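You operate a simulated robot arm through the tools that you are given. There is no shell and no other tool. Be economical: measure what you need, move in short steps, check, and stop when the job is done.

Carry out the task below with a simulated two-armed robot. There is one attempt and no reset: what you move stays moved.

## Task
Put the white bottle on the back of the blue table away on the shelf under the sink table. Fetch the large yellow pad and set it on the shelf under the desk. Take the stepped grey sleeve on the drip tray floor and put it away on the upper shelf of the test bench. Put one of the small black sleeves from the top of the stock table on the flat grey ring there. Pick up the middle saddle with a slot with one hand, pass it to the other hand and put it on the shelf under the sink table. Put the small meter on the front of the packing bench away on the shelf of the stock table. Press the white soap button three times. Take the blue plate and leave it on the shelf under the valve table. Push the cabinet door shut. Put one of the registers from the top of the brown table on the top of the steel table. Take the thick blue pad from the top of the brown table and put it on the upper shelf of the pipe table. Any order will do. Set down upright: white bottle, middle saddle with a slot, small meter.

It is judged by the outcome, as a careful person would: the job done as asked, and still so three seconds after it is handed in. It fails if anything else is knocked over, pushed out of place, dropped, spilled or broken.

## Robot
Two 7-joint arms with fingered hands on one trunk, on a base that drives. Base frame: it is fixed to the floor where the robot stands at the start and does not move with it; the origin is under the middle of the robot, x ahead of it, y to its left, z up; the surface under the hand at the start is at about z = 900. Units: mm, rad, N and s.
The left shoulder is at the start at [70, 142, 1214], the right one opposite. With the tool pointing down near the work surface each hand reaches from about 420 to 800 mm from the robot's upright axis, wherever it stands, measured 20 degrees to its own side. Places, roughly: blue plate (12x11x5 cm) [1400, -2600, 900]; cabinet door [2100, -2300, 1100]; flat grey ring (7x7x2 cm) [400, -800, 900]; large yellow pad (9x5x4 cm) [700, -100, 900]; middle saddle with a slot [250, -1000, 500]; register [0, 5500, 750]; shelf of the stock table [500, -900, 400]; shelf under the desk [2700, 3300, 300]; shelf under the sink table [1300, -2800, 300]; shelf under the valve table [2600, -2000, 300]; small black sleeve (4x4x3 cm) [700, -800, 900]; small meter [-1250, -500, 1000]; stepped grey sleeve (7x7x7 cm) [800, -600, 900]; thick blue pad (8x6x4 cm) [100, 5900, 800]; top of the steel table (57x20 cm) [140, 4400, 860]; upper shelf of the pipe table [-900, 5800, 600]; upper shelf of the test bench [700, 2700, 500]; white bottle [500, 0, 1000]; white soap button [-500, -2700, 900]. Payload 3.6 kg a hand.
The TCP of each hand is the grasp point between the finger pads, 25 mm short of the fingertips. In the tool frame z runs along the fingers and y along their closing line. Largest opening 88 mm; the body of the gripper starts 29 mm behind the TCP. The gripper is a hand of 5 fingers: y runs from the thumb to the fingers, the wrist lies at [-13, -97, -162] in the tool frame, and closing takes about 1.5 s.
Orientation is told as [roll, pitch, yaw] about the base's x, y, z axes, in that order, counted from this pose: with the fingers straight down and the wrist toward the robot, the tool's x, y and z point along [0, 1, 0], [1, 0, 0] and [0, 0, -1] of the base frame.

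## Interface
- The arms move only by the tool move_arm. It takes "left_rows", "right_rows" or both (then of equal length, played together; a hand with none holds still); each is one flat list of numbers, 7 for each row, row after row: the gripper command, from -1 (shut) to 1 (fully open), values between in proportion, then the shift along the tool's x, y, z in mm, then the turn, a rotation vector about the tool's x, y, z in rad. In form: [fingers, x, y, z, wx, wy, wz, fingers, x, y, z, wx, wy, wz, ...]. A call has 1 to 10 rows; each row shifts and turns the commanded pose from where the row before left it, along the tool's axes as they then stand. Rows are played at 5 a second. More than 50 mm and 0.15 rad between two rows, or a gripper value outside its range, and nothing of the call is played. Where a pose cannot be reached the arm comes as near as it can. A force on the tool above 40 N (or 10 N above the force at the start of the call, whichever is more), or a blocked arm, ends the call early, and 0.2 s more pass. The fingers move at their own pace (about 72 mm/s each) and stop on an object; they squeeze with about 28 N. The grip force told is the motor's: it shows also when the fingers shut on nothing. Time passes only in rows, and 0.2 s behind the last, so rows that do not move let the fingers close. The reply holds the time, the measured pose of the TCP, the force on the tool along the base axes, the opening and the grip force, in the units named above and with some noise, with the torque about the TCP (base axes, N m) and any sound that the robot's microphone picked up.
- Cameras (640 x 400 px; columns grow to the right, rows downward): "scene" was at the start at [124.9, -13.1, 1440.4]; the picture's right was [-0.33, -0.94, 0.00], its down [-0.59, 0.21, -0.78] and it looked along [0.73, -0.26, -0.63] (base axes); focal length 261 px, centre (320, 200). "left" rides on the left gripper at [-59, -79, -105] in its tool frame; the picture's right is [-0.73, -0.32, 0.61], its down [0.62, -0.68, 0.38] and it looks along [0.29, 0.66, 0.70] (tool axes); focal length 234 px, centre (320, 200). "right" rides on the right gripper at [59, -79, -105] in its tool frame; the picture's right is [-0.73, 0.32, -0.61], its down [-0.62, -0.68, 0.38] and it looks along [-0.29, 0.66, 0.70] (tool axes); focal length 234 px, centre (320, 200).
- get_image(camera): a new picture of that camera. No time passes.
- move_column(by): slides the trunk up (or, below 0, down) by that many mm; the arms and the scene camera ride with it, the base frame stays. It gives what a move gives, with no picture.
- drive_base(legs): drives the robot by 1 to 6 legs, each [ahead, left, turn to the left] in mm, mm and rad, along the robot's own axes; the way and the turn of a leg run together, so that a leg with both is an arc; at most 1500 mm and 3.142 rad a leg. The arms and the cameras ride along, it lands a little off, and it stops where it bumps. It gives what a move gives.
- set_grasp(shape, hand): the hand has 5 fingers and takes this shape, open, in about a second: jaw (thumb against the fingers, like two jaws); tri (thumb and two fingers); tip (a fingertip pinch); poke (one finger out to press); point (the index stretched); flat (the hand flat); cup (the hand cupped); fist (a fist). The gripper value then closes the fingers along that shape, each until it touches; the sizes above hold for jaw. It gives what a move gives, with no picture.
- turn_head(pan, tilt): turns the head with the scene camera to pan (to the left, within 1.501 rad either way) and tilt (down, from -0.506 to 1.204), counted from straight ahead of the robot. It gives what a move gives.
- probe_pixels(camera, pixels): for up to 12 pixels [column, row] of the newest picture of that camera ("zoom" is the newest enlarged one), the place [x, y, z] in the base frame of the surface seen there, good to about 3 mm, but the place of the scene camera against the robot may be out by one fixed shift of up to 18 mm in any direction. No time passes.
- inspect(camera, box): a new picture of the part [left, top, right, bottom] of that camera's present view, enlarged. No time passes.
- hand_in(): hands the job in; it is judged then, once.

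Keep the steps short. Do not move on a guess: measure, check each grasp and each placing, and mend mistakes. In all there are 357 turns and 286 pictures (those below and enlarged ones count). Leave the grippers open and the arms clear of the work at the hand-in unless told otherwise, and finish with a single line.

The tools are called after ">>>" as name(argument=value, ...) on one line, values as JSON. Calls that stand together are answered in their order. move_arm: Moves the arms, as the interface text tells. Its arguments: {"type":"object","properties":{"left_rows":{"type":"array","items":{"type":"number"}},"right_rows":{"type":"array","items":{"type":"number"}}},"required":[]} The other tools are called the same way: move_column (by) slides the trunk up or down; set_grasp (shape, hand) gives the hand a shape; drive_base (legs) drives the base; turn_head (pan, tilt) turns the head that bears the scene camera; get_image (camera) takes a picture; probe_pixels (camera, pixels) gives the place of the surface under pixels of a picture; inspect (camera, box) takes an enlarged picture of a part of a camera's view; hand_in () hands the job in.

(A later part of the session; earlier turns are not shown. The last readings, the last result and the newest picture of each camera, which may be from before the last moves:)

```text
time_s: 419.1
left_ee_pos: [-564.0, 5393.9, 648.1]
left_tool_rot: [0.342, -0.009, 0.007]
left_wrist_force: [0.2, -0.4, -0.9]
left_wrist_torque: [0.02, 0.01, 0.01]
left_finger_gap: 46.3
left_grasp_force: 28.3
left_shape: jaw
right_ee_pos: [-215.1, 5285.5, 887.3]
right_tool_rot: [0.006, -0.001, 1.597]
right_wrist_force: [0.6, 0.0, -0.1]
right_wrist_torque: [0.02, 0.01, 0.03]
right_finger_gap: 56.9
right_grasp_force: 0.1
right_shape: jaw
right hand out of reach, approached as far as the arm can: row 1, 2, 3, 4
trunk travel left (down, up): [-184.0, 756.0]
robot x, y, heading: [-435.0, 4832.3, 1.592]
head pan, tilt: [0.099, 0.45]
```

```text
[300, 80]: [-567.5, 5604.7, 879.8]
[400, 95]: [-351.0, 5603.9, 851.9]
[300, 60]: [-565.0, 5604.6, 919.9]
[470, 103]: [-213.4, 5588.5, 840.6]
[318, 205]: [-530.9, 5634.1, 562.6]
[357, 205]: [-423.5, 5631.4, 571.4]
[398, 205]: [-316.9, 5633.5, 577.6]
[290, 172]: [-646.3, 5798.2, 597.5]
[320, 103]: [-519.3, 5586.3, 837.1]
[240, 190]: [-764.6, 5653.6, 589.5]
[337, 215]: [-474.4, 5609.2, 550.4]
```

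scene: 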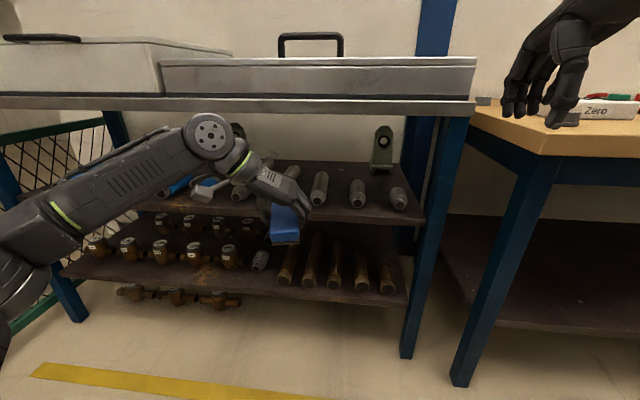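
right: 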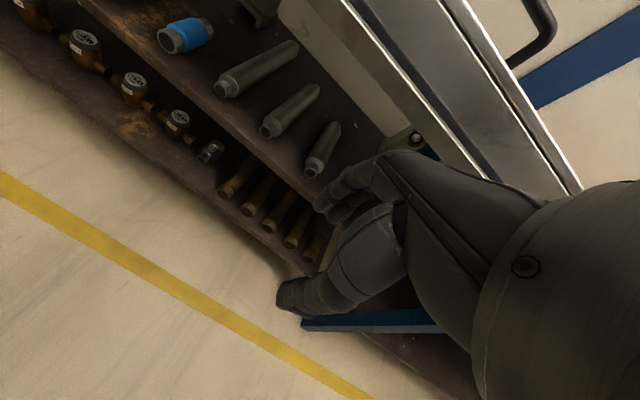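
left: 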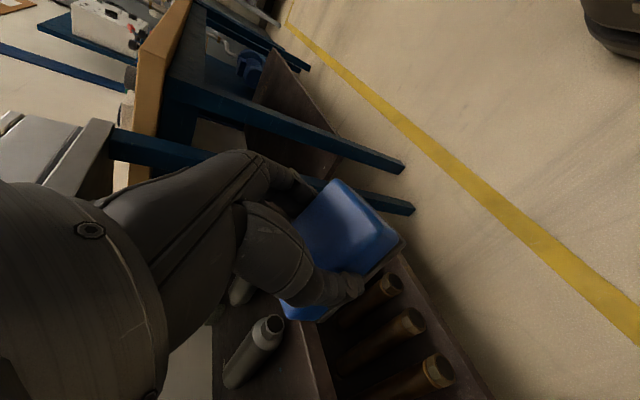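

The right hand can't get higher here; instead I lower it to z≈700 so it would slip under the table top, above the pipes.

>>> move_arm(right_rows=[-0.5, 23, 0, 38, 0, 0, 0, -0.5, 23, 0, 38, 0, 0, 0, -0.5, 23, 0, 38, 0, 0, 0, -0.5, 23, 0, 38, 0, 0, 0, -0.5, 23, 0, 38, 0, 0, 0])

>>> drive_base(legs=[[140, 20, 0]])

>>> get_image(camera="scene")

>>> get_image(camera="left")

```text
time_s: 420.3
left_ee_pos: [-564.1, 5394.0, 648.1]
left_tool_rot: [0.342, -0.009, 0.007]
left_wrist_force: [0.1, 0.1, -0.9]
left_wrist_torque: [-0.01, -0.03, -0.02]
left_finger_gap: 46.2
left_grasp_force: 27.9
left_shape: jaw
right_ee_pos: [-332.8, 5279.4, 696.8]
right_tool_rot: [0.007, 0.003, 1.594]
right_wrist_force: [0.0, -0.3, -0.1]
right_wrist_torque: [0.0, -0.02, 0.0]
right_finger_gap: 22.2
right_grasp_force: 0.1
right_shape: jaw
trunk travel left (down, up): [-184.0, 756.0]
robot x, y, heading: [-435.0, 4834.2, 1.589]
head pan, tilt: [0.099, 0.45]
```

```text
time_s: 421.6
left_ee_pos: [-588.4, 5535.7, 649.2]
left_tool_rot: [0.342, -0.008, 0.007]
left_wrist_force: [0.3, -0.1, -0.4]
left_wrist_torque: [0.0, 0.01, 0.01]
left_finger_gap: 46.0
left_grasp_force: 28.0
left_shape: jaw
right_ee_pos: [-355.8, 5422.8, 696.9]
right_tool_rot: [0.005, 0.003, 1.597]
right_wrist_force: [0.3, 0.5, -0.1]
right_wrist_torque: [0.03, 0.03, 0.0]
right_finger_gap: 22.1
right_grasp_force: 0.1
right_shape: jaw
trunk travel left (down, up): [-184.0, 756.0]
robot x, y, heading: [-457.2, 4978.2, 1.592]
head pan, tilt: [0.099, 0.45]
```

```text
159 pictures are left
```

scene: 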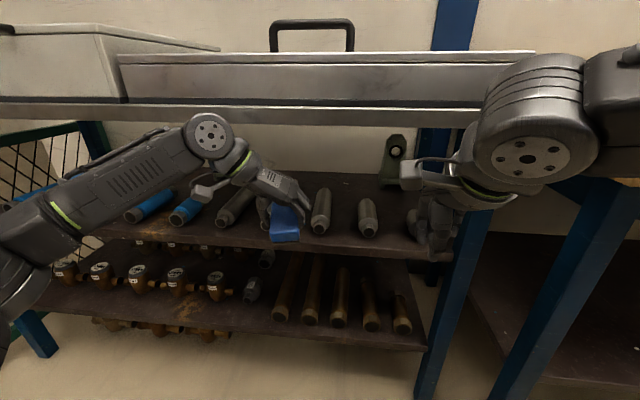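

```text
158 pictures are left
```

left: 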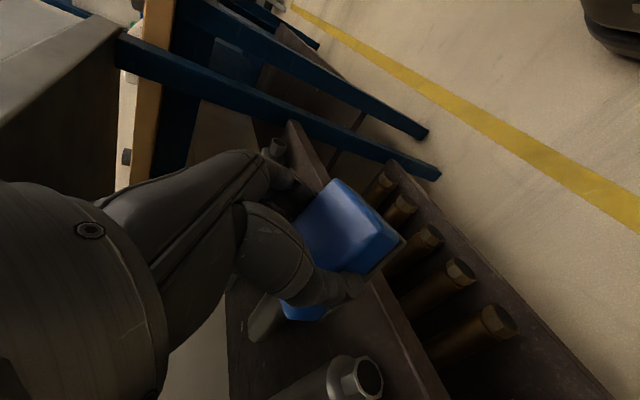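

>>> probe_pixels(camera="left", pixels=[[365, 378], [340, 362], [278, 148], [265, 155], [262, 318], [320, 170], [400, 300], [300, 345], [250, 335]])

>>> inspect(camera="scene", box=[170, 140, 430, 290])

```text
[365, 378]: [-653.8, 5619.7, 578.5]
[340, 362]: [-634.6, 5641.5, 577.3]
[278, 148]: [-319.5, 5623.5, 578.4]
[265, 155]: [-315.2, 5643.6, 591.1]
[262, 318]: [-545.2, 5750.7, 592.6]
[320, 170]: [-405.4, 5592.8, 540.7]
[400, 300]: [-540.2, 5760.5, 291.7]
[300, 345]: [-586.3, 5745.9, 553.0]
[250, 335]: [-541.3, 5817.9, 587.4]
```

```text
2.46 times, centred on (300, 215) of scene
```

zoom: 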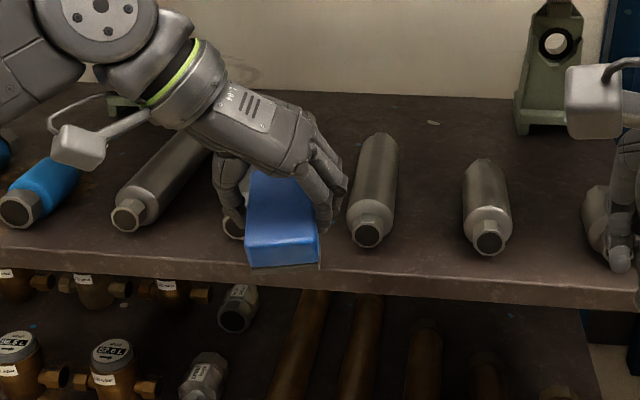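

The slot between the pipes is about 81 mm wide, centred at x≈−594. I tilt a bit more (to 0.5), lower to z≈610 and check.

>>> move_arm(left_rows=[-1, 0, -5.5, 0, 0, 0.08, 0, -1, 0, 0, 0, 0, 0.08, 0, -1, -9.5, 0, 17, 0, 0, 0, -1, -9.5, 0, 17, 0, 0, 0, -1, 0, 0, 0, 0, 0, 0])

>>> inspect(camera="scene", box=[150, 100, 430, 290])

>>> get_image(camera="left")

```text
time_s: 422.8
left_ee_pos: [-592.8, 5535.6, 609.2]
left_tool_rot: [0.503, -0.009, 0.009]
left_wrist_force: [0.0, -0.3, -0.9]
left_wrist_torque: [-0.02, 0.02, -0.02]
left_finger_gap: 46.5
left_grasp_force: 27.7
left_shape: jaw
right_ee_pos: [-354.1, 5422.6, 697.3]
right_tool_rot: [0.005, 0.004, 1.597]
right_wrist_force: [0.1, 0.7, 0.7]
right_wrist_torque: [0.02, 0.03, 0.0]
right_finger_gap: 22.2
right_grasp_force: 0.1
right_shape: jaw
trunk travel left (down, up): [-184.0, 756.0]
robot x, y, heading: [-457.1, 4975.9, 1.592]
head pan, tilt: [0.099, 0.45]
```

```text
2.11 times, centred on (290, 195) of scene
```

zoom: 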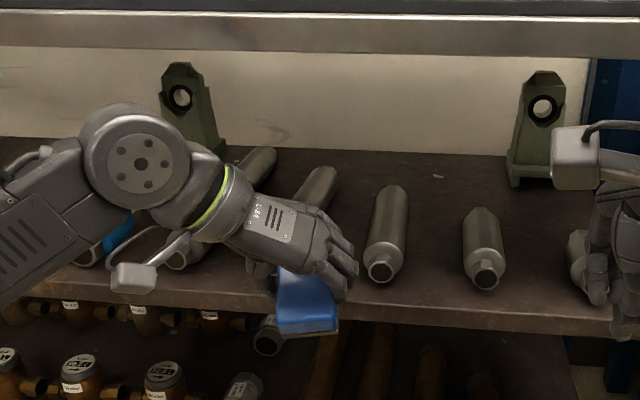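

```text
155 pictures are left
```

left: 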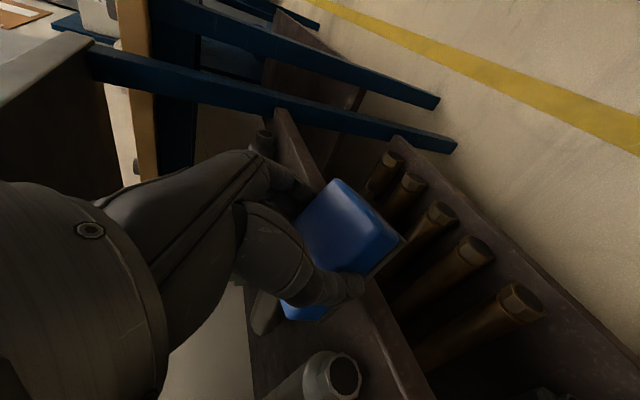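

>>> drive_base(legs=[[55, 0, 0]])

>>> get_image(camera="left")

>>> inspect(camera="scene", box=[150, 100, 430, 290])

```text
time_s: 423.8
left_ee_pos: [-593.5, 5590.3, 608.9]
left_tool_rot: [0.503, -0.009, 0.006]
left_wrist_force: [-1.3, 0.8, -1.3]
left_wrist_torque: [0.0, -0.03, 0.01]
left_finger_gap: 46.0
left_grasp_force: 27.8
left_shape: jaw
right_ee_pos: [-356.8, 5476.7, 696.4]
right_tool_rot: [0.005, 0.004, 1.597]
right_wrist_force: [-0.1, -0.6, -0.1]
right_wrist_torque: [0.04, 0.0, 0.02]
right_finger_gap: 22.3
right_grasp_force: 0.0
right_shape: jaw
trunk travel left (down, up): [-184.0, 756.0]
robot x, y, heading: [-455.5, 5026.2, 1.59]
head pan, tilt: [0.099, 0.45]
```

```text
154 pictures are left
```

left: 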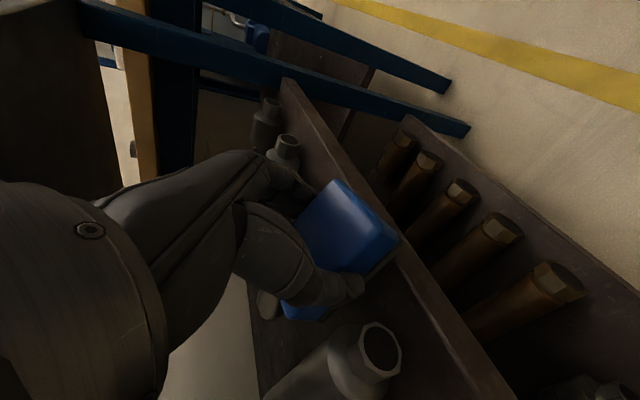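

```text
2.11 times, centred on (290, 195) of scene
```

zoom: 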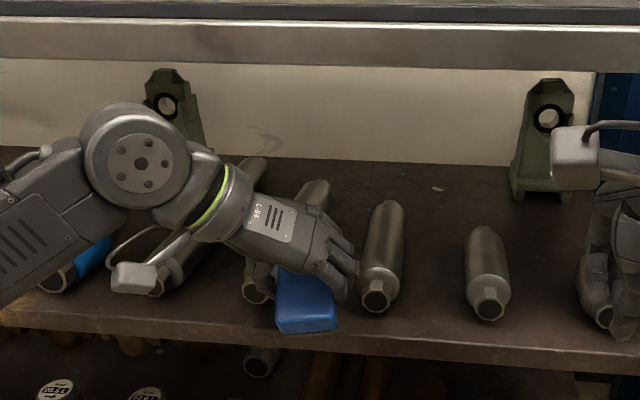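

>>> drive_base(legs=[[40, 0, 0]])

>>> get_image(camera="left")

>>> inspect(camera="scene", box=[150, 100, 430, 290])

```text
time_s: 424.6
left_ee_pos: [-593.4, 5629.8, 609.8]
left_tool_rot: [0.503, -0.009, 0.008]
left_wrist_force: [1.2, 0.7, -0.6]
left_wrist_torque: [0.02, -0.01, 0.01]
left_finger_gap: 46.1
left_grasp_force: 28.0
left_shape: jaw
right_ee_pos: [-355.6, 5518.0, 697.5]
right_tool_rot: [0.005, 0.004, 1.597]
right_wrist_force: [0.1, -0.5, -0.9]
right_wrist_torque: [0.02, -0.04, -0.01]
right_finger_gap: 22.1
right_grasp_force: 0.0
right_shape: jaw
trunk travel left (down, up): [-184.0, 756.0]
robot x, y, heading: [-456.2, 5070.8, 1.585]
head pan, tilt: [0.099, 0.45]
```

```text
152 pictures are left
```

left: 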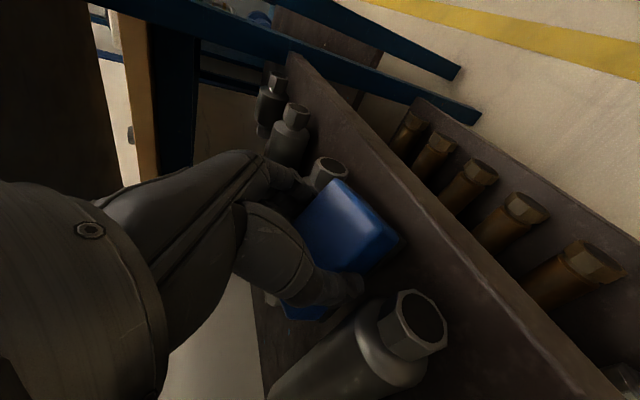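

```text
2.11 times, centred on (290, 195) of scene
```

zoom: 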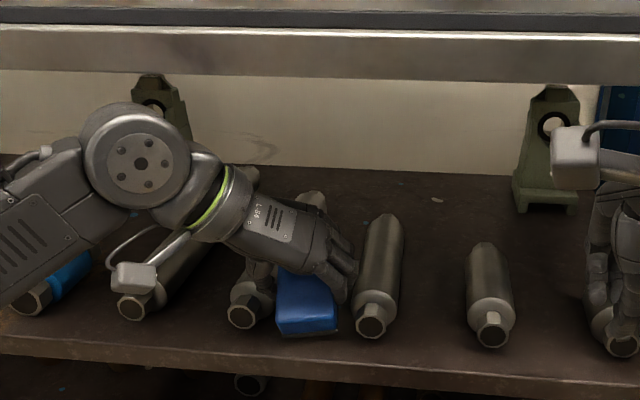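

Between the pipes with no contact. Lower in small steps.

>>> move_arm(left_rows=[-1, -1.4, 0, 2.6, 0, 0, 0, -1, -1, 0, 1.8, 0, 0, 0, -1, -1, 0, 1.8, 0, 0, 0, -1, 0, 0, 0, 0, 0, 0])

```text
time_s: 425.6
left_ee_pos: [-593.0, 5629.6, 602.3]
left_tool_rot: [0.504, -0.009, 0.006]
left_wrist_force: [0.6, 1.9, 6.5]
left_wrist_torque: [-0.05, 0.05, -0.06]
left_finger_gap: 46.2
left_grasp_force: 27.7
left_shape: jaw
right_ee_pos: [-356.5, 5517.3, 697.4]
right_tool_rot: [0.004, 0.001, 1.596]
right_wrist_force: [0.2, -1.2, 1.4]
right_wrist_torque: [0.0, 0.0, 0.04]
right_finger_gap: 22.2
right_grasp_force: 0.1
right_shape: jaw
trunk travel left (down, up): [-184.0, 756.0]
robot x, y, heading: [-460.1, 5071.7, 1.592]
head pan, tilt: [0.099, 0.45]
```

>>> move_arm(left_rows=[-1, 3, 0, 2, 0, -0.07, 0, -1, 3, 0, 2, 0, -0.08, 0, -0.05, 0, 0, 0, 0, 0, 0, 0.06, 0, 0, 0, 0, 0, 0, 0.15, 0, 0, 0, 0, 0, 0, 0.2, 0, 0, 0, 0, 0, 0])

>>> get_image(camera="left")

>>> inspect(camera="scene", box=[150, 100, 430, 290])

```text
time_s: 427.0
left_ee_pos: [-595.3, 5636.1, 600.3]
left_tool_rot: [0.353, -0.009, 0.006]
left_wrist_force: [2.0, -0.3, -1.2]
left_wrist_torque: [0.0, -0.07, 0.02]
left_finger_gap: 52.5
left_grasp_force: 0.1
left_shape: jaw
right_ee_pos: [-355.9, 5516.1, 696.3]
right_tool_rot: [0.005, 0.003, 1.597]
right_wrist_force: [0.3, 0.7, -0.8]
right_wrist_torque: [0.05, -0.02, 0.01]
right_finger_gap: 22.2
right_grasp_force: 0.1
right_shape: jaw
trunk travel left (down, up): [-184.0, 756.0]
robot x, y, heading: [-457.7, 5070.4, 1.59]
head pan, tilt: [0.099, 0.45]
```

```text
150 pictures are left
```

left: 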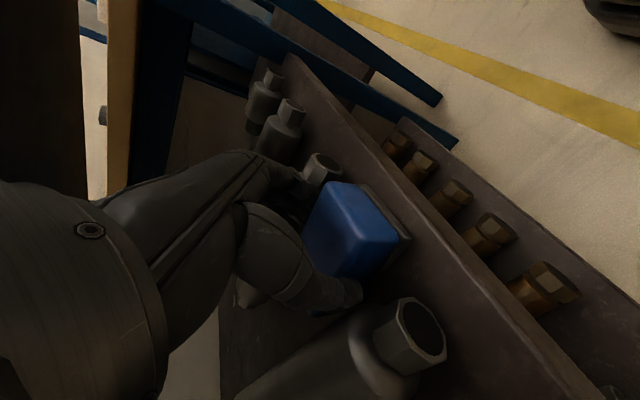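

```text
2.11 times, centred on (290, 195) of scene
```

zoom: 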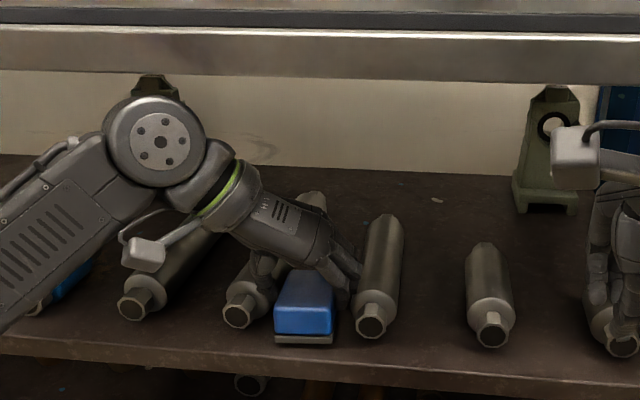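

The pad lies between the pipes. I draw the fingers up along the hand's axis by 16 mm, then back out with the base.

>>> move_arm(left_rows=[0.22, 0, 0, -8, 0, 0, 0, 0.22, 0, 0, -8, 0, 0, 0])

>>> drive_base(legs=[[-70, 0, 0]])

>>> get_image(camera="left")

>>> inspect(camera="scene", box=[150, 100, 430, 290])

```text
time_s: 427.6
left_ee_pos: [-593.7, 5630.7, 616.8]
left_tool_rot: [0.353, -0.011, 0.008]
left_wrist_force: [-0.4, -0.1, 0.0]
left_wrist_torque: [0.0, -0.01, 0.01]
left_finger_gap: 53.7
left_grasp_force: 0.0
left_shape: jaw
right_ee_pos: [-356.6, 5517.3, 697.7]
right_tool_rot: [0.005, 0.003, 1.597]
right_wrist_force: [1.1, -0.1, -0.4]
right_wrist_torque: [0.03, -0.01, 0.03]
right_finger_gap: 22.3
right_grasp_force: 0.1
right_shape: jaw
trunk travel left (down, up): [-184.0, 756.0]
robot x, y, heading: [-457.6, 5066.9, 1.589]
head pan, tilt: [0.099, 0.45]
```

```text
time_s: 428.7
left_ee_pos: [-592.8, 5560.3, 616.5]
left_tool_rot: [0.351, -0.009, 0.007]
left_wrist_force: [-0.2, -0.5, 0.1]
left_wrist_torque: [-0.04, -0.04, 0.0]
left_finger_gap: 53.6
left_grasp_force: 0.1
left_shape: jaw
right_ee_pos: [-354.4, 5445.4, 698.2]
right_tool_rot: [0.007, 0.002, 1.597]
right_wrist_force: [0.5, 0.2, 0.2]
right_wrist_torque: [-0.03, -0.01, -0.01]
right_finger_gap: 22.4
right_grasp_force: 0.0
right_shape: jaw
trunk travel left (down, up): [-184.0, 756.0]
robot x, y, heading: [-456.8, 4999.1, 1.595]
head pan, tilt: [0.099, 0.45]
```

```text
148 pictures are left
```

left: 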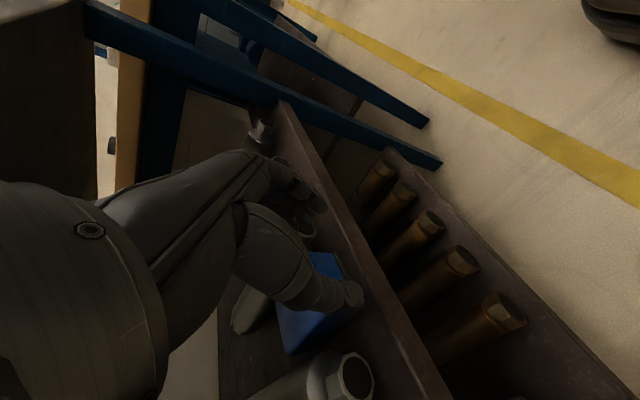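

```text
2.11 times, centred on (290, 195) of scene
```

zoom: 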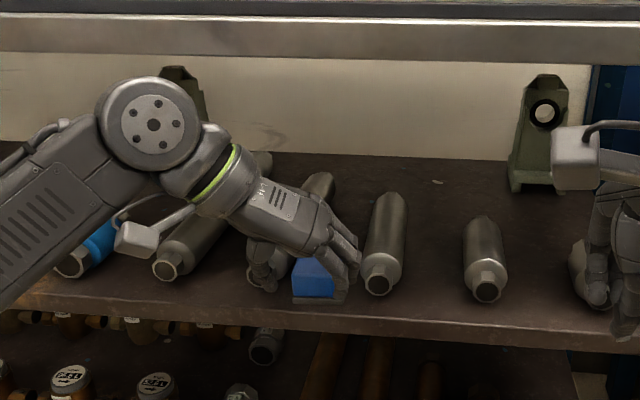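

The pad stays between the pipes. I back out, straighten the left hand, raise the trunk, and check the pad.

>>> drive_base(legs=[[-170, 0, 0]])

>>> get_image(camera="scene")

>>> move_arm(left_rows=[0.5, 0, 0, 0, 0, -0.117, 0, 0.5, 0, 0, 0, 0, -0.117, 0, 0.5, 0, 0, 0, 0, -0.117, 0, 0.5, 0, 0, 0, 0, 0, 0])

>>> move_column(by=400)

>>> move_column(by=200)

>>> drive_base(legs=[[0, -1500, 0], [0, -900, 0], [0, 0, 3.12], [1500, 0, 0], [1200, 0, 0]])

>>> turn_head(pan=0.0, tilt=0.35)

>>> get_image(camera="scene")

```text
time_s: 430.1
left_ee_pos: [-589.7, 5389.8, 616.1]
left_tool_rot: [0.351, -0.009, 0.005]
left_wrist_force: [0.4, 0.8, -0.7]
left_wrist_torque: [-0.01, 0.0, 0.0]
left_finger_gap: 53.6
left_grasp_force: 0.1
left_shape: jaw
right_ee_pos: [-351.7, 5274.2, 697.5]
right_tool_rot: [0.005, 0.001, 1.596]
right_wrist_force: [0.3, 0.4, -0.4]
right_wrist_torque: [0.04, -0.01, -0.03]
right_finger_gap: 22.2
right_grasp_force: 0.0
right_shape: jaw
trunk travel left (down, up): [-184.0, 756.0]
robot x, y, heading: [-449.5, 4830.1, 1.59]
head pan, tilt: [0.099, 0.45]
```

```text
146 pictures are left
```

scene: 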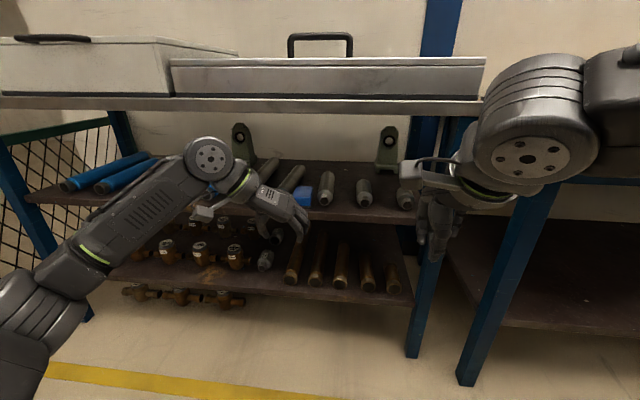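

```text
time_s: 431.1
left_ee_pos: [-588.4, 5390.2, 614.9]
left_tool_rot: [0.002, -0.009, 0.006]
left_wrist_force: [0.4, -0.1, -0.3]
left_wrist_torque: [0.03, 0.0, 0.04]
left_finger_gap: 65.7
left_grasp_force: 0.0
left_shape: jaw
right_ee_pos: [-352.3, 5275.3, 695.9]
right_tool_rot: [0.006, 0.003, 1.598]
right_wrist_force: [0.0, 0.8, 0.6]
right_wrist_torque: [0.0, 0.04, 0.01]
right_finger_gap: 22.2
right_grasp_force: 0.0
right_shape: jaw
trunk travel left (down, up): [-184.0, 756.0]
robot x, y, heading: [-454.8, 4827.9, 1.594]
head pan, tilt: [0.099, 0.45]
```

```text
time_s: 435.0
left_ee_pos: [-588.8, 5390.1, 1015.4]
left_tool_rot: [0.001, -0.008, 0.008]
left_wrist_force: [0.0, -0.7, 0.2]
left_wrist_torque: [-0.01, -0.05, -0.01]
left_finger_gap: 65.8
left_grasp_force: 0.0
left_shape: jaw
right_ee_pos: [-351.0, 5274.6, 1097.7]
right_tool_rot: [0.006, 0.004, 1.594]
right_wrist_force: [0.2, 0.2, 0.8]
right_wrist_torque: [0.0, 0.02, 0.02]
right_finger_gap: 22.4
right_grasp_force: 0.1
right_shape: jaw
trunk travel left (down, up): [-584.0, 356.0]
robot x, y, heading: [-453.5, 4830.0, 1.587]
head pan, tilt: [0.099, 0.45]
```

```text
time_s: 437.1
left_ee_pos: [-588.4, 5390.6, 1214.9]
left_tool_rot: [0.001, -0.008, 0.007]
left_wrist_force: [0.1, -0.1, 0.5]
left_wrist_torque: [-0.02, -0.01, 0.01]
left_finger_gap: 65.8
left_grasp_force: 0.1
left_shape: jaw
right_ee_pos: [-350.8, 5276.1, 1297.3]
right_tool_rot: [0.006, 0.002, 1.596]
right_wrist_force: [-0.3, -0.1, -0.6]
right_wrist_torque: [-0.02, 0.01, -0.01]
right_finger_gap: 22.2
right_grasp_force: 0.1
right_shape: jaw
trunk travel left (down, up): [-784.0, 156.0]
robot x, y, heading: [-453.0, 4829.9, 1.584]
head pan, tilt: [0.099, 0.45]
```

```text
time_s: 468.8
left_ee_pos: [2103.4, 1679.3, 1215.8]
left_tool_rot: [0.0, -0.009, -3.138]
left_wrist_force: [0.3, 0.2, -0.3]
left_wrist_torque: [-0.01, -0.02, -0.02]
left_finger_gap: 65.7
left_grasp_force: 0.0
left_shape: jaw
right_ee_pos: [1867.9, 1793.1, 1295.9]
right_tool_rot: [0.006, 0.002, -1.547]
right_wrist_force: [0.3, 0.6, 0.0]
right_wrist_torque: [0.01, -0.02, 0.02]
right_finger_gap: 22.1
right_grasp_force: 0.0
right_shape: jaw
trunk travel left (down, up): [-784.0, 156.0]
robot x, y, heading: [1969.5, 2241.0, -1.558]
head pan, tilt: [0.099, 0.45]
```

```text
time_s: 469.4
left_ee_pos: [2104.0, 1678.8, 1216.4]
left_tool_rot: [0.001, -0.007, -3.136]
left_wrist_force: [-0.2, 1.1, -1.1]
left_wrist_torque: [0.01, -0.02, 0.01]
left_finger_gap: 66.1
left_grasp_force: 0.0
left_shape: jaw
right_ee_pos: [1867.7, 1793.9, 1297.3]
right_tool_rot: [0.005, 0.004, -1.547]
right_wrist_force: [0.4, 0.1, 0.7]
right_wrist_torque: [-0.01, 0.01, -0.02]
right_finger_gap: 22.2
right_grasp_force: 0.1
right_shape: jaw
trunk travel left (down, up): [-784.0, 156.0]
robot x, y, heading: [1967.4, 2240.6, -1.553]
head pan, tilt: [0.0, 0.351]
```

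```text
145 pictures are left
```

scene: 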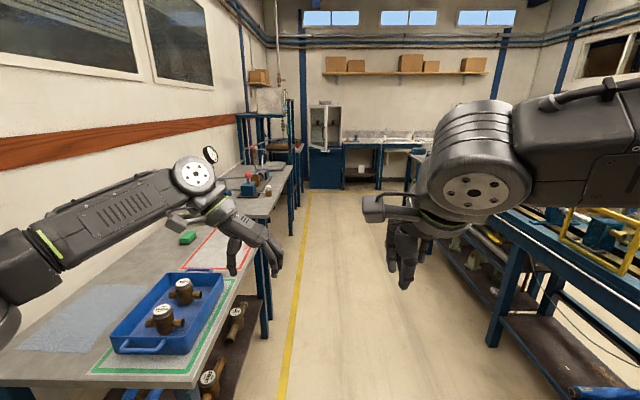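

A clear aisle south. I shift west to x≈1500 and drive to y≈−1450 to view the sink table, cabinet and valve table.

>>> drive_base(legs=[[0, -470, -0.015], [1500, 0, 0], [1500, 0, 0], [650, 0, 0]])

>>> turn_head(pan=0.35, tilt=0.5)

>>> get_image(camera="scene")

```text
time_s: 489.5
left_ee_pos: [1583.9, -1961.0, 1216.2]
left_tool_rot: [0.003, -0.007, 3.113]
left_wrist_force: [-0.2, -0.4, 0.2]
left_wrist_torque: [0.0, 0.02, 0.02]
left_finger_gap: 65.9
left_grasp_force: 0.1
left_shape: jaw
right_ee_pos: [1349.7, -1837.7, 1297.5]
right_tool_rot: [0.005, 0.002, -1.581]
right_wrist_force: [-0.1, 1.1, -0.6]
right_wrist_torque: [0.01, 0.02, 0.01]
right_finger_gap: 22.5
right_grasp_force: 0.1
right_shape: jaw
trunk travel left (down, up): [-784.0, 156.0]
robot x, y, heading: [1467.3, -1399.2, -1.587]
head pan, tilt: [0.0, 0.351]
```

```text
time_s: 490.3
left_ee_pos: [1582.6, -1962.1, 1215.1]
left_tool_rot: [0.002, -0.008, 3.114]
left_wrist_force: [0.2, 0.3, -0.5]
left_wrist_torque: [-0.02, -0.02, -0.03]
left_finger_gap: 65.8
left_grasp_force: 0.0
left_shape: jaw
right_ee_pos: [1350.4, -1839.7, 1297.9]
right_tool_rot: [0.004, 0.003, -1.58]
right_wrist_force: [-0.3, 0.0, -0.4]
right_wrist_torque: [0.02, -0.01, -0.01]
right_finger_gap: 22.3
right_grasp_force: 0.1
right_shape: jaw
trunk travel left (down, up): [-784.0, 156.0]
robot x, y, heading: [1468.3, -1397.8, -1.586]
head pan, tilt: [0.351, 0.499]
```

```text
144 pictures are left
```

scene: 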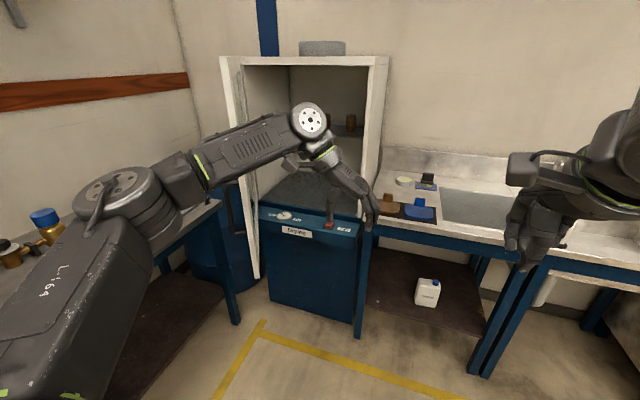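

>>> inspect(camera="scene", box=[210, 40, 560, 340])

>>> probe_pixels(camera="scene", pixels=[[420, 208], [400, 215], [388, 205], [440, 245], [378, 230], [428, 292], [240, 190], [258, 278], [375, 130], [265, 215], [480, 370], [400, 280]])

```text
1.33 times, centred on (385, 190) of scene
```

zoom: 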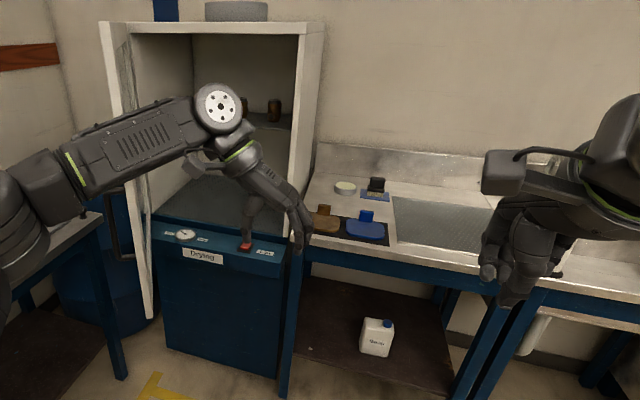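

```text
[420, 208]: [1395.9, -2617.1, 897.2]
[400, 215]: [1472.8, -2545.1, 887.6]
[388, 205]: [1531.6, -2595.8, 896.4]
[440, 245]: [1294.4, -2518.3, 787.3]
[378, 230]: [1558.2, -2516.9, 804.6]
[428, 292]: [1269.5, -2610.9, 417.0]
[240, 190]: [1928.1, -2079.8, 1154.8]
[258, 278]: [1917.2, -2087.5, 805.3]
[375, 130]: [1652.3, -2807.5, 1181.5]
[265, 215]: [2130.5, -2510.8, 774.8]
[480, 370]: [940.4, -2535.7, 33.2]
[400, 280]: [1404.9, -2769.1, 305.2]
```

The door's free edge is at about (1928,−2080), the hinge near (2130,−2510): open about 64°. I'll hook the closed left hand behind its outer face and follow the closing arc with the base. First close the fingers, lower the hand to z≈1090 and drive to stand north of the door.

>>> move_arm(left_rows=[-1, 0, 0, 0, 0, 0, 0, -1, 0, 0, 0, 0, 0, 0, -1, 0, 0, 0, 0, 0, 0], right_rows=[-1, 0, -20, 0, 0, 0, 0, -1, 0, 0, 0, 0, 0, 0, -1, 0, 0, 0, 0, 0, 0])

>>> move_column(by=-120)

>>> drive_base(legs=[[0, 460, 0.016], [60, 0, 0]])

>>> turn_head(pan=0.15, tilt=0.5)

>>> get_image(camera="scene")

```text
time_s: 491.1
left_ee_pos: [1583.8, -1963.2, 1216.0]
left_tool_rot: [0.002, -0.008, 3.114]
left_wrist_force: [-0.7, -0.2, 0.3]
left_wrist_torque: [0.02, -0.01, 0.0]
left_finger_gap: 0.0
left_grasp_force: 20.2
left_shape: jaw
right_ee_pos: [1348.4, -1819.9, 1297.1]
right_tool_rot: [0.005, 0.004, -1.579]
right_wrist_force: [-0.2, -0.1, 0.3]
right_wrist_torque: [0.0, 0.02, 0.01]
right_finger_gap: 0.1
right_grasp_force: 28.0
right_shape: jaw
trunk travel left (down, up): [-784.0, 156.0]
robot x, y, heading: [1466.5, -1394.8, -1.588]
head pan, tilt: [0.351, 0.499]
```

```text
time_s: 492.6
left_ee_pos: [1583.4, -1962.0, 1095.6]
left_tool_rot: [0.002, -0.009, 3.113]
left_wrist_force: [0.3, -0.4, 0.1]
left_wrist_torque: [0.02, -0.04, 0.02]
left_finger_gap: 0.0
left_grasp_force: 28.3
left_shape: jaw
right_ee_pos: [1350.2, -1820.0, 1178.5]
right_tool_rot: [0.005, 0.003, -1.58]
right_wrist_force: [-0.5, -0.2, -0.3]
right_wrist_torque: [0.0, -0.03, 0.01]
right_finger_gap: 0.0
right_grasp_force: 28.5
right_shape: jaw
trunk travel left (down, up): [-664.0, 276.0]
robot x, y, heading: [1467.5, -1396.7, -1.584]
head pan, tilt: [0.351, 0.499]
```

```text
time_s: 495.9
left_ee_pos: [2062.0, -2020.6, 1096.7]
left_tool_rot: [0.004, -0.009, 3.138]
left_wrist_force: [-0.2, -0.2, 0.0]
left_wrist_torque: [-0.02, 0.01, -0.02]
left_finger_gap: 0.2
left_grasp_force: 28.3
left_shape: jaw
right_ee_pos: [1823.4, -1883.0, 1179.2]
right_tool_rot: [0.006, 0.0, -1.553]
right_wrist_force: [1.1, 0.6, 0.0]
right_wrist_torque: [-0.01, 0.01, 0.01]
right_finger_gap: 0.2
right_grasp_force: 27.5
right_shape: jaw
trunk travel left (down, up): [-664.0, 276.0]
robot x, y, heading: [1930.8, -1459.0, -1.558]
head pan, tilt: [0.351, 0.499]
```

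```text
time_s: 496.7
left_ee_pos: [2061.4, -2021.3, 1096.0]
left_tool_rot: [0.002, -0.008, 3.141]
left_wrist_force: [0.7, -0.1, 0.8]
left_wrist_torque: [0.02, 0.01, -0.02]
left_finger_gap: 0.3
left_grasp_force: 28.1
left_shape: jaw
right_ee_pos: [1824.6, -1885.4, 1178.1]
right_tool_rot: [0.006, 0.002, -1.554]
right_wrist_force: [-0.1, 0.5, 0.3]
right_wrist_torque: [0.04, 0.03, -0.01]
right_finger_gap: 0.1
right_grasp_force: 28.2
right_shape: jaw
trunk travel left (down, up): [-664.0, 276.0]
robot x, y, heading: [1929.2, -1457.5, -1.558]
head pan, tilt: [0.15, 0.499]
```

```text
142 pictures are left
```

scene: 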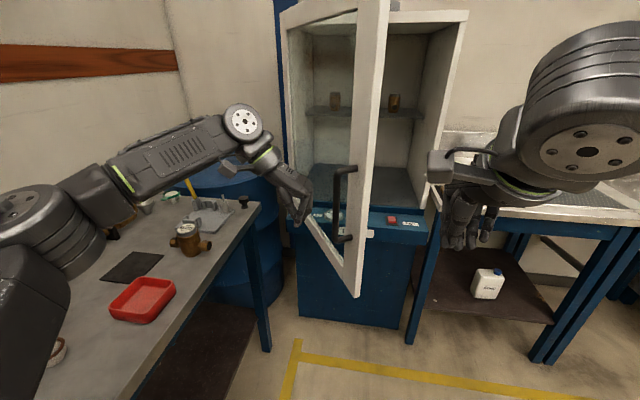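

>>> probe_pixels(camera="scene", pixels=[[375, 130], [362, 230], [340, 210], [292, 100], [312, 235], [335, 270], [355, 290], [440, 60], [345, 170], [296, 40], [430, 150]])

```text
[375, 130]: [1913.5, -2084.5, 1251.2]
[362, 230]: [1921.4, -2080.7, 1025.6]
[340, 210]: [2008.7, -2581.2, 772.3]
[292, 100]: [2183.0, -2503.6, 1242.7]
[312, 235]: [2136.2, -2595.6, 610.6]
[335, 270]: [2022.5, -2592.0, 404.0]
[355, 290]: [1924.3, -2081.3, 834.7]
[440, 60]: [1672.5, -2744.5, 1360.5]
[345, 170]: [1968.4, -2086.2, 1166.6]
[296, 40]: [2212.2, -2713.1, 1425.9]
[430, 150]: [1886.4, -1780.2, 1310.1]
```

Handle is on the outer (east) side. The hand goes south alongside the outer face, then sweeps west and south along the arc.

>>> drive_base(legs=[[145, 0, 0], [76, -177, 0]])

>>> get_image(camera="scene")

```text
time_s: 499.2
left_ee_pos: [1884.2, -2244.8, 1095.6]
left_tool_rot: [0.002, -0.01, 3.135]
left_wrist_force: [-0.1, -0.7, 0.4]
left_wrist_torque: [-0.01, -0.03, -0.01]
left_finger_gap: 0.1
left_grasp_force: 28.4
left_shape: jaw
right_ee_pos: [1648.5, -2106.4, 1177.4]
right_tool_rot: [0.005, 0.0, -1.556]
right_wrist_force: [-0.3, -0.9, 0.2]
right_wrist_torque: [-0.01, 0.03, -0.02]
right_finger_gap: 0.0
right_grasp_force: 27.6
right_shape: jaw
trunk travel left (down, up): [-664.0, 276.0]
robot x, y, heading: [1754.9, -1675.8, -1.569]
head pan, tilt: [0.15, 0.499]
```

```text
141 pictures are left
```

scene: 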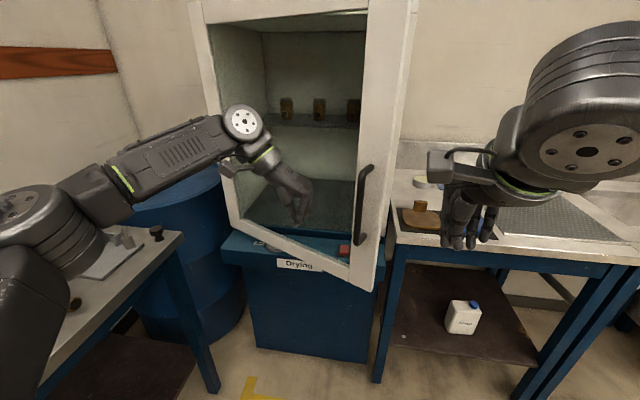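

The door is swinging. Continue.

>>> drive_base(legs=[[106, -80, 0], [127, -38, 0], [25, 0, 0]])

>>> get_image(camera="scene")

```text
time_s: 501.8
left_ee_pos: [1768.0, -2498.9, 1099.8]
left_tool_rot: [0.006, -0.009, 3.138]
left_wrist_force: [0.6, 0.9, -1.0]
left_wrist_torque: [-0.05, 0.01, 0.01]
left_finger_gap: 0.0
left_grasp_force: 28.1
left_shape: jaw
right_ee_pos: [1531.1, -2361.4, 1180.1]
right_tool_rot: [0.006, -0.004, -1.556]
right_wrist_force: [0.1, 0.8, -0.1]
right_wrist_torque: [0.0, 0.0, 0.01]
right_finger_gap: 0.0
right_grasp_force: 27.9
right_shape: jaw
trunk travel left (down, up): [-664.0, 276.0]
robot x, y, heading: [1634.1, -1941.2, -1.571]
head pan, tilt: [0.15, 0.499]
```

```text
140 pictures are left
```

scene: 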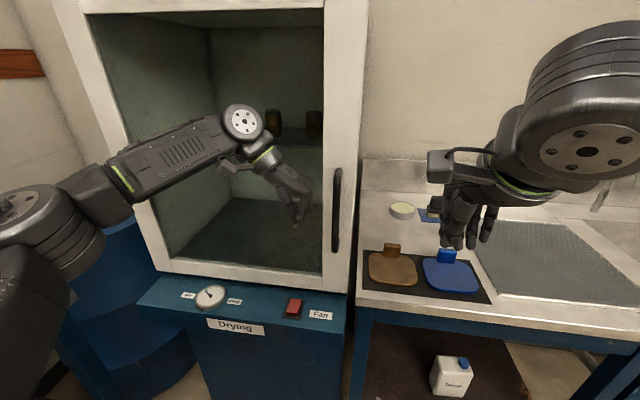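

Almost shut; I push on until resistance.

>>> drive_base(legs=[[50, 0, 0]])

>>> get_image(camera="scene")

>>> probe_pixels(camera="scene", pixels=[[340, 130], [345, 280], [160, 250], [110, 60], [365, 60], [420, 100], [455, 275], [440, 265], [478, 265]])

```text
time_s: 502.9
left_ee_pos: [1769.9, -2546.5, 1097.7]
left_tool_rot: [0.002, -0.006, 3.136]
left_wrist_force: [0.2, -0.3, 0.0]
left_wrist_torque: [0.02, 0.0, 0.05]
left_finger_gap: 0.1
left_grasp_force: 28.3
left_shape: jaw
right_ee_pos: [1533.2, -2409.2, 1180.4]
right_tool_rot: [0.006, -0.006, -1.55]
right_wrist_force: [0.5, 0.0, -0.7]
right_wrist_torque: [-0.02, 0.0, 0.0]
right_finger_gap: 0.0
right_grasp_force: 28.6
right_shape: jaw
trunk travel left (down, up): [-664.0, 276.0]
robot x, y, heading: [1632.7, -1989.1, -1.561]
head pan, tilt: [0.15, 0.499]
stopped in leg 1: the robot was blocked; the commanded pose is now the measured one
```

```text
139 pictures are left
```

scene: 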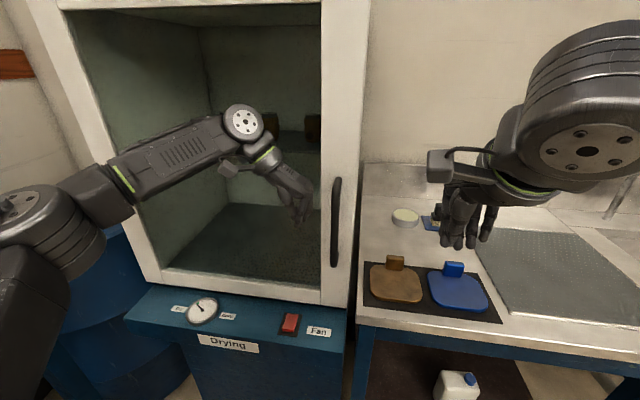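

```text
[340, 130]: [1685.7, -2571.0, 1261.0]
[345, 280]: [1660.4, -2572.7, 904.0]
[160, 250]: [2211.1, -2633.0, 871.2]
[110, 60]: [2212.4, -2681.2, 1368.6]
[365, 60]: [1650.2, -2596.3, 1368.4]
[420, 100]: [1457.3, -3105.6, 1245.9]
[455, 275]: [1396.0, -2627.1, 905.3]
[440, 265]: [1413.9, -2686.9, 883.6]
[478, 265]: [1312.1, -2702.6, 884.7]
```

>>> inspect(camera="scene", box=[280, 0, 420, 330])

>>> probe_pixels(camera="scene", pixels=[[345, 200], [330, 296], [200, 278], [150, 262], [300, 290], [362, 150], [366, 200], [250, 285], [70, 80], [130, 220]])

```text
1.21 times, centred on (350, 165) of scene
```

zoom: 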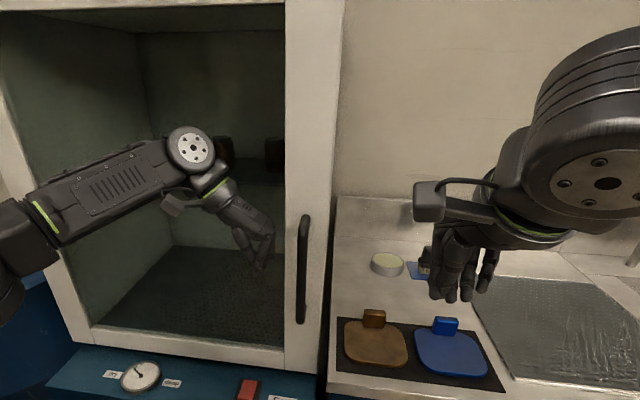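

```text
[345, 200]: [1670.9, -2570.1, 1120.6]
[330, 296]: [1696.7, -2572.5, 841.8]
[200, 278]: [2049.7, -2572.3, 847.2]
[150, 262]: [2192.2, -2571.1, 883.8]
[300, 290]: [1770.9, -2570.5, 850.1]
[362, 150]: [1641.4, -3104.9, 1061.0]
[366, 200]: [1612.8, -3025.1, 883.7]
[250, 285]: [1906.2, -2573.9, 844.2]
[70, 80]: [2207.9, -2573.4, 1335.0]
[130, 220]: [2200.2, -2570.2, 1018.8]
```

The door's outer face reads y≈−2571 along its whole width: shut. I back off, shift right and lower to bring the right hand near the blue plate.

>>> drive_base(legs=[[-110, 0, -0.01], [0, -90, 0]])

>>> move_column(by=-110)

>>> get_image(camera="right")

>>> get_image(camera="scene")

```text
time_s: 504.8
left_ee_pos: [1674.1, -2439.7, 1094.2]
left_tool_rot: [0.001, -0.006, 3.127]
left_wrist_force: [0.6, -0.4, 0.3]
left_wrist_torque: [-0.02, 0.04, 0.01]
left_finger_gap: 0.0
left_grasp_force: 27.4
left_shape: jaw
right_ee_pos: [1439.3, -2302.0, 1178.9]
right_tool_rot: [0.007, 0.001, -1.562]
right_wrist_force: [0.1, -0.1, -0.3]
right_wrist_torque: [-0.02, 0.04, -0.03]
right_finger_gap: 0.0
right_grasp_force: 28.4
right_shape: jaw
trunk travel left (down, up): [-664.0, 276.0]
robot x, y, heading: [1547.1, -1878.3, -1.574]
head pan, tilt: [0.15, 0.499]
```

```text
time_s: 506.2
left_ee_pos: [1673.0, -2440.7, 984.7]
left_tool_rot: [0.0, -0.006, 3.127]
left_wrist_force: [-0.5, -0.6, 0.1]
left_wrist_torque: [0.0, -0.02, -0.05]
left_finger_gap: 0.0
left_grasp_force: 28.5
left_shape: jaw
right_ee_pos: [1439.1, -2301.5, 1068.6]
right_tool_rot: [0.005, 0.002, -1.561]
right_wrist_force: [-0.1, -0.1, 0.3]
right_wrist_torque: [0.04, 0.01, -0.02]
right_finger_gap: 0.0
right_grasp_force: 28.1
right_shape: jaw
trunk travel left (down, up): [-554.0, 386.0]
robot x, y, heading: [1550.5, -1876.8, -1.569]
head pan, tilt: [0.15, 0.499]
```

```text
137 pictures are left
```

right: 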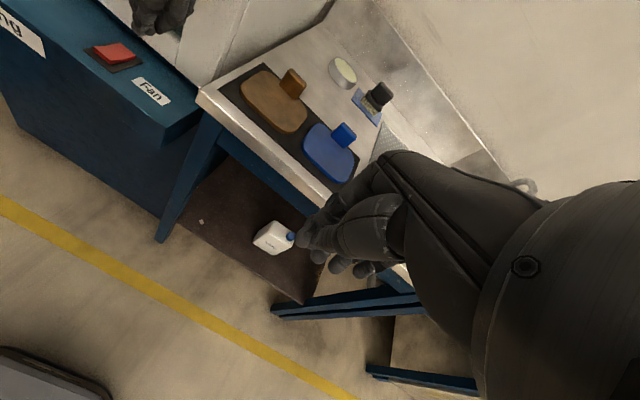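

```text
136 pictures are left
```

scene: 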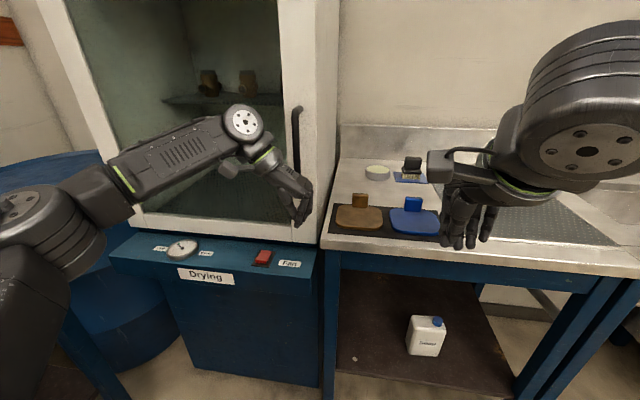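

>>> inspect(camera="right", box=[280, 90, 400, 200])

>>> probe_pixels(camera="right", pixels=[[345, 134], [336, 138], [350, 127], [342, 125], [306, 150], [340, 182], [330, 160], [318, 128], [354, 165], [365, 130]])

```text
3.64 times, centred on (340, 145) of right
```

zoom: 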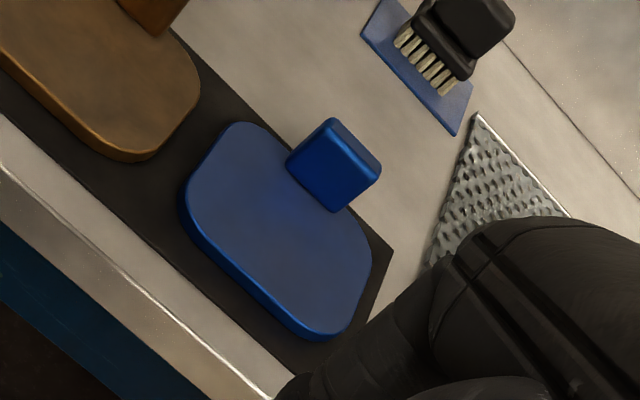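

```text
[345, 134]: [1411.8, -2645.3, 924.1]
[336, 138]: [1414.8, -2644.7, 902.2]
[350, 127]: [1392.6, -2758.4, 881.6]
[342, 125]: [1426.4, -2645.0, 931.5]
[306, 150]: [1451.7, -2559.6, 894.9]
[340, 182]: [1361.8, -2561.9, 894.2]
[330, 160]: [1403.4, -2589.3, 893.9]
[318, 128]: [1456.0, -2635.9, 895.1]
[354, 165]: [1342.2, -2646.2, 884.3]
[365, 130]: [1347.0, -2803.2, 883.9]
```

The handle block is at about (1408,−2652), 15 mm thick, top 931; plate top 895. I pull the left hand back 140 mm, open the right, drive 190 ahead.

>>> move_arm(left_rows=[-1, -35, 0, 0, 0, 0, 0, -1, -35, 0, 0, 0, 0, 0, -1, -35, 0, 0, 0, 0, 0, -1, -35, 0, 0, 0, 0, 0], right_rows=[0.2, -9, 0, 0, 0, 0, 0, 0.2, -9, 0, 0, 0, 0, 0, 0.2, -9, 0, 0, 0, 0, 0, 0.2, -8, 0, 0, 0, 0, 0])

>>> drive_base(legs=[[190, 0, 0]])

>>> move_arm(right_rows=[0.2, 0, 40, 10, 0, 0, 0, 0.2, 0, 40, 10, 0, 0, 0, 0.2, 0, 40, 20, 0, 0, 0, 0.2, 0, 36, 25, 0, 0, 0, 0.2, 0, 0, 0, 0, 0, 0])

>>> get_image(camera="right")

```text
time_s: 507.2
left_ee_pos: [1676.7, -2301.1, 984.1]
left_tool_rot: [0.002, -0.009, 3.127]
left_wrist_force: [0.3, 0.9, 0.0]
left_wrist_torque: [0.0, 0.0, 0.01]
left_finger_gap: 0.0
left_grasp_force: 27.7
left_shape: jaw
right_ee_pos: [1405.1, -2300.8, 1069.8]
right_tool_rot: [0.005, 0.0, -1.562]
right_wrist_force: [-0.5, -0.2, 0.7]
right_wrist_torque: [0.0, -0.05, 0.02]
right_finger_gap: 52.6
right_grasp_force: 0.1
right_shape: jaw
trunk travel left (down, up): [-554.0, 386.0]
robot x, y, heading: [1546.8, -1875.8, -1.574]
head pan, tilt: [0.15, 0.499]
```

```text
time_s: 508.7
left_ee_pos: [1675.6, -2493.3, 984.9]
left_tool_rot: [0.002, -0.01, 3.127]
left_wrist_force: [-0.9, 3.5, 0.9]
left_wrist_torque: [-0.22, 0.0, 0.03]
left_finger_gap: 0.0
left_grasp_force: 28.5
left_shape: jaw
right_ee_pos: [1404.5, -2493.3, 1068.5]
right_tool_rot: [0.006, 0.001, -1.563]
right_wrist_force: [0.6, -0.3, 0.3]
right_wrist_torque: [0.01, 0.01, 0.02]
right_finger_gap: 52.7
right_grasp_force: 0.1
right_shape: jaw
trunk travel left (down, up): [-554.0, 386.0]
robot x, y, heading: [1551.1, -2071.2, -1.574]
head pan, tilt: [0.15, 0.499]
```

```text
time_s: 509.9
left_ee_pos: [1675.7, -2492.1, 983.9]
left_tool_rot: [0.001, -0.007, 3.126]
left_wrist_force: [-1.0, 4.4, 1.0]
left_wrist_torque: [-0.24, -0.05, 0.02]
left_finger_gap: 0.1
left_grasp_force: 28.6
left_shape: jaw
right_ee_pos: [1405.3, -2650.6, 1005.1]
right_tool_rot: [0.004, 0.0, -1.561]
right_wrist_force: [-0.5, 1.1, 0.1]
right_wrist_torque: [0.01, -0.03, -0.01]
right_finger_gap: 52.9
right_grasp_force: 0.1
right_shape: jaw
trunk travel left (down, up): [-554.0, 386.0]
robot x, y, heading: [1552.4, -2071.7, -1.577]
head pan, tilt: [0.15, 0.499]
```

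```text
134 pictures are left
```

right: 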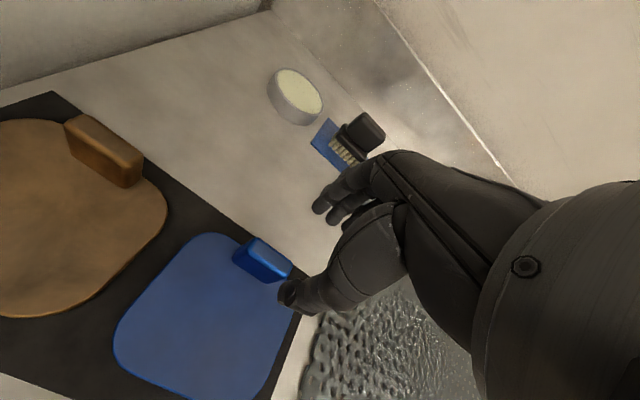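

>>> probe_pixels(camera="right", pixels=[[262, 241], [288, 265], [248, 238], [270, 250], [243, 258], [275, 275], [258, 268], [283, 258], [320, 215]])

>>> inspect(camera="right", box=[210, 210, 330, 310])

```text
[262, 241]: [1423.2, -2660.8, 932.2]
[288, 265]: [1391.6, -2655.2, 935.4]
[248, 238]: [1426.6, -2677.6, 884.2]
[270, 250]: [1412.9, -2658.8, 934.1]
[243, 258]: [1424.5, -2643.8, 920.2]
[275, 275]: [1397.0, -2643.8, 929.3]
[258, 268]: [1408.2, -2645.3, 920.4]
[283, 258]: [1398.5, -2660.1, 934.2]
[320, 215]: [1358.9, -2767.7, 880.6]
```

```text
4.00 times, centred on (270, 260) of right
```

zoom: 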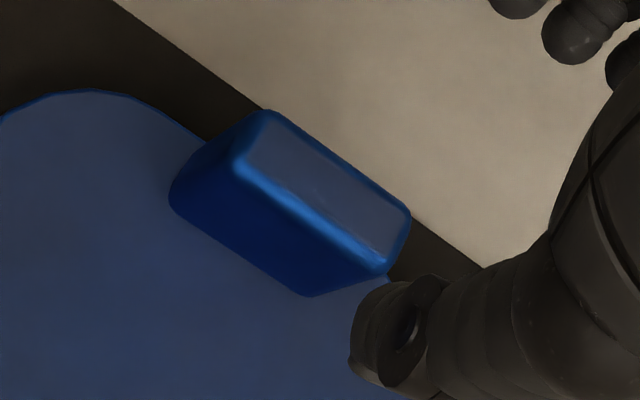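

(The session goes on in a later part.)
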